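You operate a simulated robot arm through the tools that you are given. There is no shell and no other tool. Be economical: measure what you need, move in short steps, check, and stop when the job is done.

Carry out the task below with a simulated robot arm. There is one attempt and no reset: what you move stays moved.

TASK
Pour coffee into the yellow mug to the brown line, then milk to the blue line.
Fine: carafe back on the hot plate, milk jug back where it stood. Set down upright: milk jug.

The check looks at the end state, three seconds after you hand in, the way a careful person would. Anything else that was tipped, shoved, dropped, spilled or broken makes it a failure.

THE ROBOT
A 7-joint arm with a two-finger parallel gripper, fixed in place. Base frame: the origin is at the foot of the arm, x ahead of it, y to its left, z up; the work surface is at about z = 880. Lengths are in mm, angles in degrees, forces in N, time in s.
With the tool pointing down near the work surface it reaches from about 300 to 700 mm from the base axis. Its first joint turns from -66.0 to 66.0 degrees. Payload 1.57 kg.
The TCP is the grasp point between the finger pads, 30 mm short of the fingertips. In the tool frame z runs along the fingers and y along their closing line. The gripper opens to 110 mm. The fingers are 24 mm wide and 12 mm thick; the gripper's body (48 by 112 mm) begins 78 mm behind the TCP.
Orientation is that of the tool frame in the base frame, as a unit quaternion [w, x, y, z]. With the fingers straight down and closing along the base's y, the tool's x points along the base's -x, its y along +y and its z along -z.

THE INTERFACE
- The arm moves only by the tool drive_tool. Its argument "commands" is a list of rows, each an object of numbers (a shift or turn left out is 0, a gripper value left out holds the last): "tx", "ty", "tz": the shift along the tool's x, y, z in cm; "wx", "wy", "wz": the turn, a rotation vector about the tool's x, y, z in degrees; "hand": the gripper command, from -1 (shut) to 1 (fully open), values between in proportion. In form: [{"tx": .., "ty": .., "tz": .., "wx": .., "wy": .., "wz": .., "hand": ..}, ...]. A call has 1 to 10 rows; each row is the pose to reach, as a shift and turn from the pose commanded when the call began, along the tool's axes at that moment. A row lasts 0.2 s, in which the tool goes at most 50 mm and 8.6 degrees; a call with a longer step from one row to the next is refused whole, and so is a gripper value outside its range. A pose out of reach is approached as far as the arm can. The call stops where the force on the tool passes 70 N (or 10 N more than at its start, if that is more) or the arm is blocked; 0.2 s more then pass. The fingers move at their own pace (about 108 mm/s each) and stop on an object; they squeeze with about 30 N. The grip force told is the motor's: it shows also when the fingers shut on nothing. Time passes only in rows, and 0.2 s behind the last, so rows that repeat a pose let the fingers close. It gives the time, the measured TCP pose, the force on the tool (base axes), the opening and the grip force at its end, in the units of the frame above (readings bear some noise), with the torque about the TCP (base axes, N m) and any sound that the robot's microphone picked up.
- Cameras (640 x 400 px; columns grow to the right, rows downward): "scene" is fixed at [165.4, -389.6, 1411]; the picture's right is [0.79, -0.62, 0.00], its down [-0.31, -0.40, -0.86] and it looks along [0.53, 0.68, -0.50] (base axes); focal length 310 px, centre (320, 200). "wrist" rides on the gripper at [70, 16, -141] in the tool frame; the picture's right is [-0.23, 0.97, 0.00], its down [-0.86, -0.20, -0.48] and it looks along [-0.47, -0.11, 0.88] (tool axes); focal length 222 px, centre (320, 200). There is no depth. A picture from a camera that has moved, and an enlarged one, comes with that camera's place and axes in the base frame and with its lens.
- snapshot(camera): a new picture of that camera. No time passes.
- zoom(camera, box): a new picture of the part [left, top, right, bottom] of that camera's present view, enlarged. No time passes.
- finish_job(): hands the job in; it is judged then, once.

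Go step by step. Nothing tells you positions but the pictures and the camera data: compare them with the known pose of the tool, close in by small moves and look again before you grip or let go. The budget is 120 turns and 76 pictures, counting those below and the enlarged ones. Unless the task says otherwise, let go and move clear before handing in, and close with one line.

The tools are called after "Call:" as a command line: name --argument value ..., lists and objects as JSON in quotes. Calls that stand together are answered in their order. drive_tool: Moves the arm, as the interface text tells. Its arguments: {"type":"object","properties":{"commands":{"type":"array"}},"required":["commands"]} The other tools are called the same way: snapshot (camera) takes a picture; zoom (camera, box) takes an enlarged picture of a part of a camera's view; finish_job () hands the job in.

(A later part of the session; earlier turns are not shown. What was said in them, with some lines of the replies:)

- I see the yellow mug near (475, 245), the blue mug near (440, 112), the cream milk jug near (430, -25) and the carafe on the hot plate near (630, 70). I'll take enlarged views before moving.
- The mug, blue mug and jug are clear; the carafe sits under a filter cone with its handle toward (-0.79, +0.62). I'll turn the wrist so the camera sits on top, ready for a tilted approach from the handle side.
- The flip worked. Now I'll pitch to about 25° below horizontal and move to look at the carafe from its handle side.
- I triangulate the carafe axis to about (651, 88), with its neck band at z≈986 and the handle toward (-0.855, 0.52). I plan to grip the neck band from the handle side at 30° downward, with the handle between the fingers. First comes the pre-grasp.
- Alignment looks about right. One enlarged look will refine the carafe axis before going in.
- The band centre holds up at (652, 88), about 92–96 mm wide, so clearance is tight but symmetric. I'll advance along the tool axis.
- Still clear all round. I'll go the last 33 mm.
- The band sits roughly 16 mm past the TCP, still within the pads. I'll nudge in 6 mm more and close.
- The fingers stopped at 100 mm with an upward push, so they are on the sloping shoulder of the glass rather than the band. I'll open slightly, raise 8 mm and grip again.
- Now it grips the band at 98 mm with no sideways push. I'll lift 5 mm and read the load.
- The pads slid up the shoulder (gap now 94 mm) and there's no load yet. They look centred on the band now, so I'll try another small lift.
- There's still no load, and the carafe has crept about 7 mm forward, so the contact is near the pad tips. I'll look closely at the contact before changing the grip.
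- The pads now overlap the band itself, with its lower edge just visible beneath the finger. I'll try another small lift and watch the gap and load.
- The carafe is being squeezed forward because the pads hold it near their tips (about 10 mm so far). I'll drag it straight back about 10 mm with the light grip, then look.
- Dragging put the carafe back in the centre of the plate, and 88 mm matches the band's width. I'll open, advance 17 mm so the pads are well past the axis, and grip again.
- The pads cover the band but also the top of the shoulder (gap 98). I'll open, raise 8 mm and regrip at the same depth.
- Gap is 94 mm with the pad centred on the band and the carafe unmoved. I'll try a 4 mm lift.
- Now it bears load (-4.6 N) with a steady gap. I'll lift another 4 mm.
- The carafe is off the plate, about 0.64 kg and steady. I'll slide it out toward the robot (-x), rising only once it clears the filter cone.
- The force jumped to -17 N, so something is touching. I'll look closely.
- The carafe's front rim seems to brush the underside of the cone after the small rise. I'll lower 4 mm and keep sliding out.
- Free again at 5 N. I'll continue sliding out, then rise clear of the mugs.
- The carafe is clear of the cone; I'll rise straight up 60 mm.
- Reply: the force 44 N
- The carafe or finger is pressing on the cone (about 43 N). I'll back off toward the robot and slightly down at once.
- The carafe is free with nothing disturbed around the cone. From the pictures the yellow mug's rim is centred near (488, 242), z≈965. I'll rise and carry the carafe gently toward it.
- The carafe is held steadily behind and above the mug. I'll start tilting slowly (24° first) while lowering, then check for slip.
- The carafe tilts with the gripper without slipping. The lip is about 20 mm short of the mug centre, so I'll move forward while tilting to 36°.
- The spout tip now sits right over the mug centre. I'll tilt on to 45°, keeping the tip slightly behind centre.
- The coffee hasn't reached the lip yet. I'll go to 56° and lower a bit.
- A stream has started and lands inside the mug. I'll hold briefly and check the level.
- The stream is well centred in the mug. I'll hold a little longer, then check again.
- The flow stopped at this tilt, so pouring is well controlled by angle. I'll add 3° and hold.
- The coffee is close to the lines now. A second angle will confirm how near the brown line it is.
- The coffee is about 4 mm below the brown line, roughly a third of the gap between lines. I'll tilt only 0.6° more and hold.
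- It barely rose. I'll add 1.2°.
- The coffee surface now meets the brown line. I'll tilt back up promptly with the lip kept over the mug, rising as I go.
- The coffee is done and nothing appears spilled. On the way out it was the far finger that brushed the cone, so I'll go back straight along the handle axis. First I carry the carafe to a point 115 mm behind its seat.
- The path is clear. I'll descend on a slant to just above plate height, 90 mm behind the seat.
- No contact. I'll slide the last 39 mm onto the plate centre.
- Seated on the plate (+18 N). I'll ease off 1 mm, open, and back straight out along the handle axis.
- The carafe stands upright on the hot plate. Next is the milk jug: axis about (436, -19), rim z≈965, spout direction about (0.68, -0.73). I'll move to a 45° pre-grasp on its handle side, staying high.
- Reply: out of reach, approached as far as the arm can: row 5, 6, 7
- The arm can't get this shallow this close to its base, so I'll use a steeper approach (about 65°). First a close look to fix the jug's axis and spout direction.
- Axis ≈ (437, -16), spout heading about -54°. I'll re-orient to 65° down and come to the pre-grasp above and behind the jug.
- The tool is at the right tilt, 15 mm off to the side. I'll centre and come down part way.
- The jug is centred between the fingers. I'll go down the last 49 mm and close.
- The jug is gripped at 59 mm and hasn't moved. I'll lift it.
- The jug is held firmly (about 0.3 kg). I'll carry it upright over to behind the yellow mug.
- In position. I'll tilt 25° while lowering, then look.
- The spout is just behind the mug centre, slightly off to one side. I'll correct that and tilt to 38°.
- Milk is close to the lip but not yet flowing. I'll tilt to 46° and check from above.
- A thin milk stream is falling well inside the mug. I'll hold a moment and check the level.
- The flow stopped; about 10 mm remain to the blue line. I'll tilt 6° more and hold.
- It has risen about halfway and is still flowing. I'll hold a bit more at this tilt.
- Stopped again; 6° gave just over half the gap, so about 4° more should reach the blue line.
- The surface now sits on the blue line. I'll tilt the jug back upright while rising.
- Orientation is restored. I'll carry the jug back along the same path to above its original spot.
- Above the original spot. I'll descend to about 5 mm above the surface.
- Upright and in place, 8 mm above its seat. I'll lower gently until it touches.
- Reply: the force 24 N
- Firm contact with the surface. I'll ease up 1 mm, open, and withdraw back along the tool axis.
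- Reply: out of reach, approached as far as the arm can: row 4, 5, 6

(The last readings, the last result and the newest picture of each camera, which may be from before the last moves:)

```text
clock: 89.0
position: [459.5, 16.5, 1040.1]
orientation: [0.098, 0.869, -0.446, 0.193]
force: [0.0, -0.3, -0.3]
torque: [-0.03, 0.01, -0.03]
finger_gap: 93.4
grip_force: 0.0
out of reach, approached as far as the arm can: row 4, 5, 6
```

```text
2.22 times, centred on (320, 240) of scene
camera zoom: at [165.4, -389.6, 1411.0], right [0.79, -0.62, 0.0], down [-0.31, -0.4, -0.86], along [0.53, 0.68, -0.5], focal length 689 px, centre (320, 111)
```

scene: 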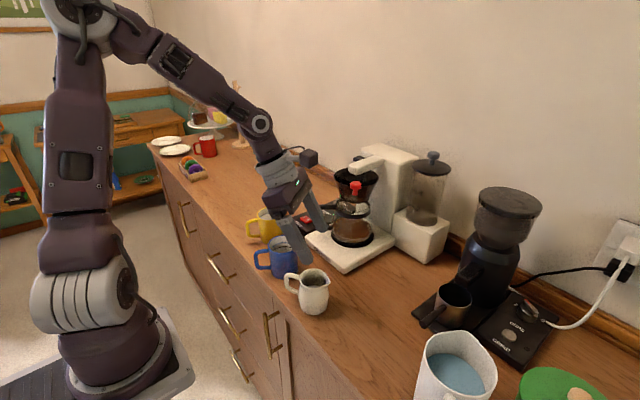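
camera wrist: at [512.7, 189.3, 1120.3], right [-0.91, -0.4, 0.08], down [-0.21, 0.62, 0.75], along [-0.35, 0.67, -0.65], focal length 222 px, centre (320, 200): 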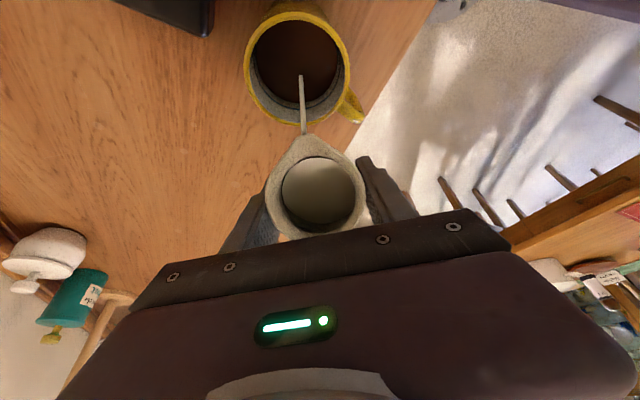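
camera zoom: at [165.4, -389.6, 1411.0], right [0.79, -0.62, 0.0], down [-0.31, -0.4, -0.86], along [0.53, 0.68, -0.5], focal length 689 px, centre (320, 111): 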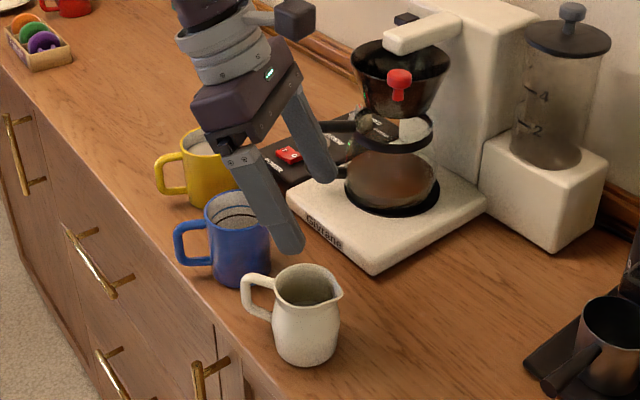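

The jug stands upright where it was and everything looks in order. I'll raise the arm clear and take a final look.

Call:
drive_tool --commands '[{"tx": 1.0, "tz": -2.2}, {"tx": 2.4, "tz": -5.2}, {"tx": 4.2, "tz": -9.1}, {"tx": 5.9, "tz": -12.7}, {"tx": 5.9, "tz": -12.7}]'

Call:
zoom --camera "scene" --box '[220, 150, 420, 330]'

```text
clock: 90.2
position: [509.9, -1.1, 1177.8]
orientation: [0.097, 0.869, -0.445, 0.192]
force: [-0.4, 1.0, -0.1]
torque: [0.01, 0.03, 0.04]
finger_gap: 93.6
grip_force: 0.0
out of reach, approached as far as the arm can: row 1, 2, 3, 4, 5
```

```text
2.22 times, centred on (320, 240) of scene
camera zoom: at [165.4, -389.6, 1411.0], right [0.79, -0.62, 0.0], down [-0.31, -0.4, -0.86], along [0.53, 0.68, -0.5], focal length 689 px, centre (320, 111)
```

zoom: 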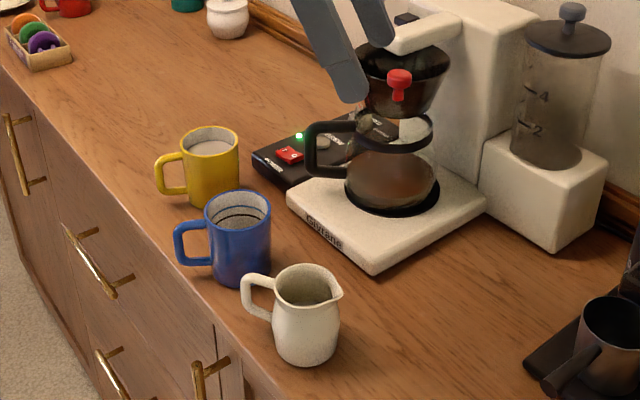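

The yellow mug is filled to its lines, the carafe is on the hot plate, the jug is upright in its place and the arm is clear. I'm handing in.

Call:
finish_job

```text
The job is handed in.
```

I poured coffee into the yellow mug to the brown line and milk to the blue line. The carafe is back on the hot plate and the milk jug is upright where it stood. While I was taking the carafe out, the gripper or the carafe pressed against the filter cone twice. The blue mug also seems to have shifted about 4 mm. I saw no spills.
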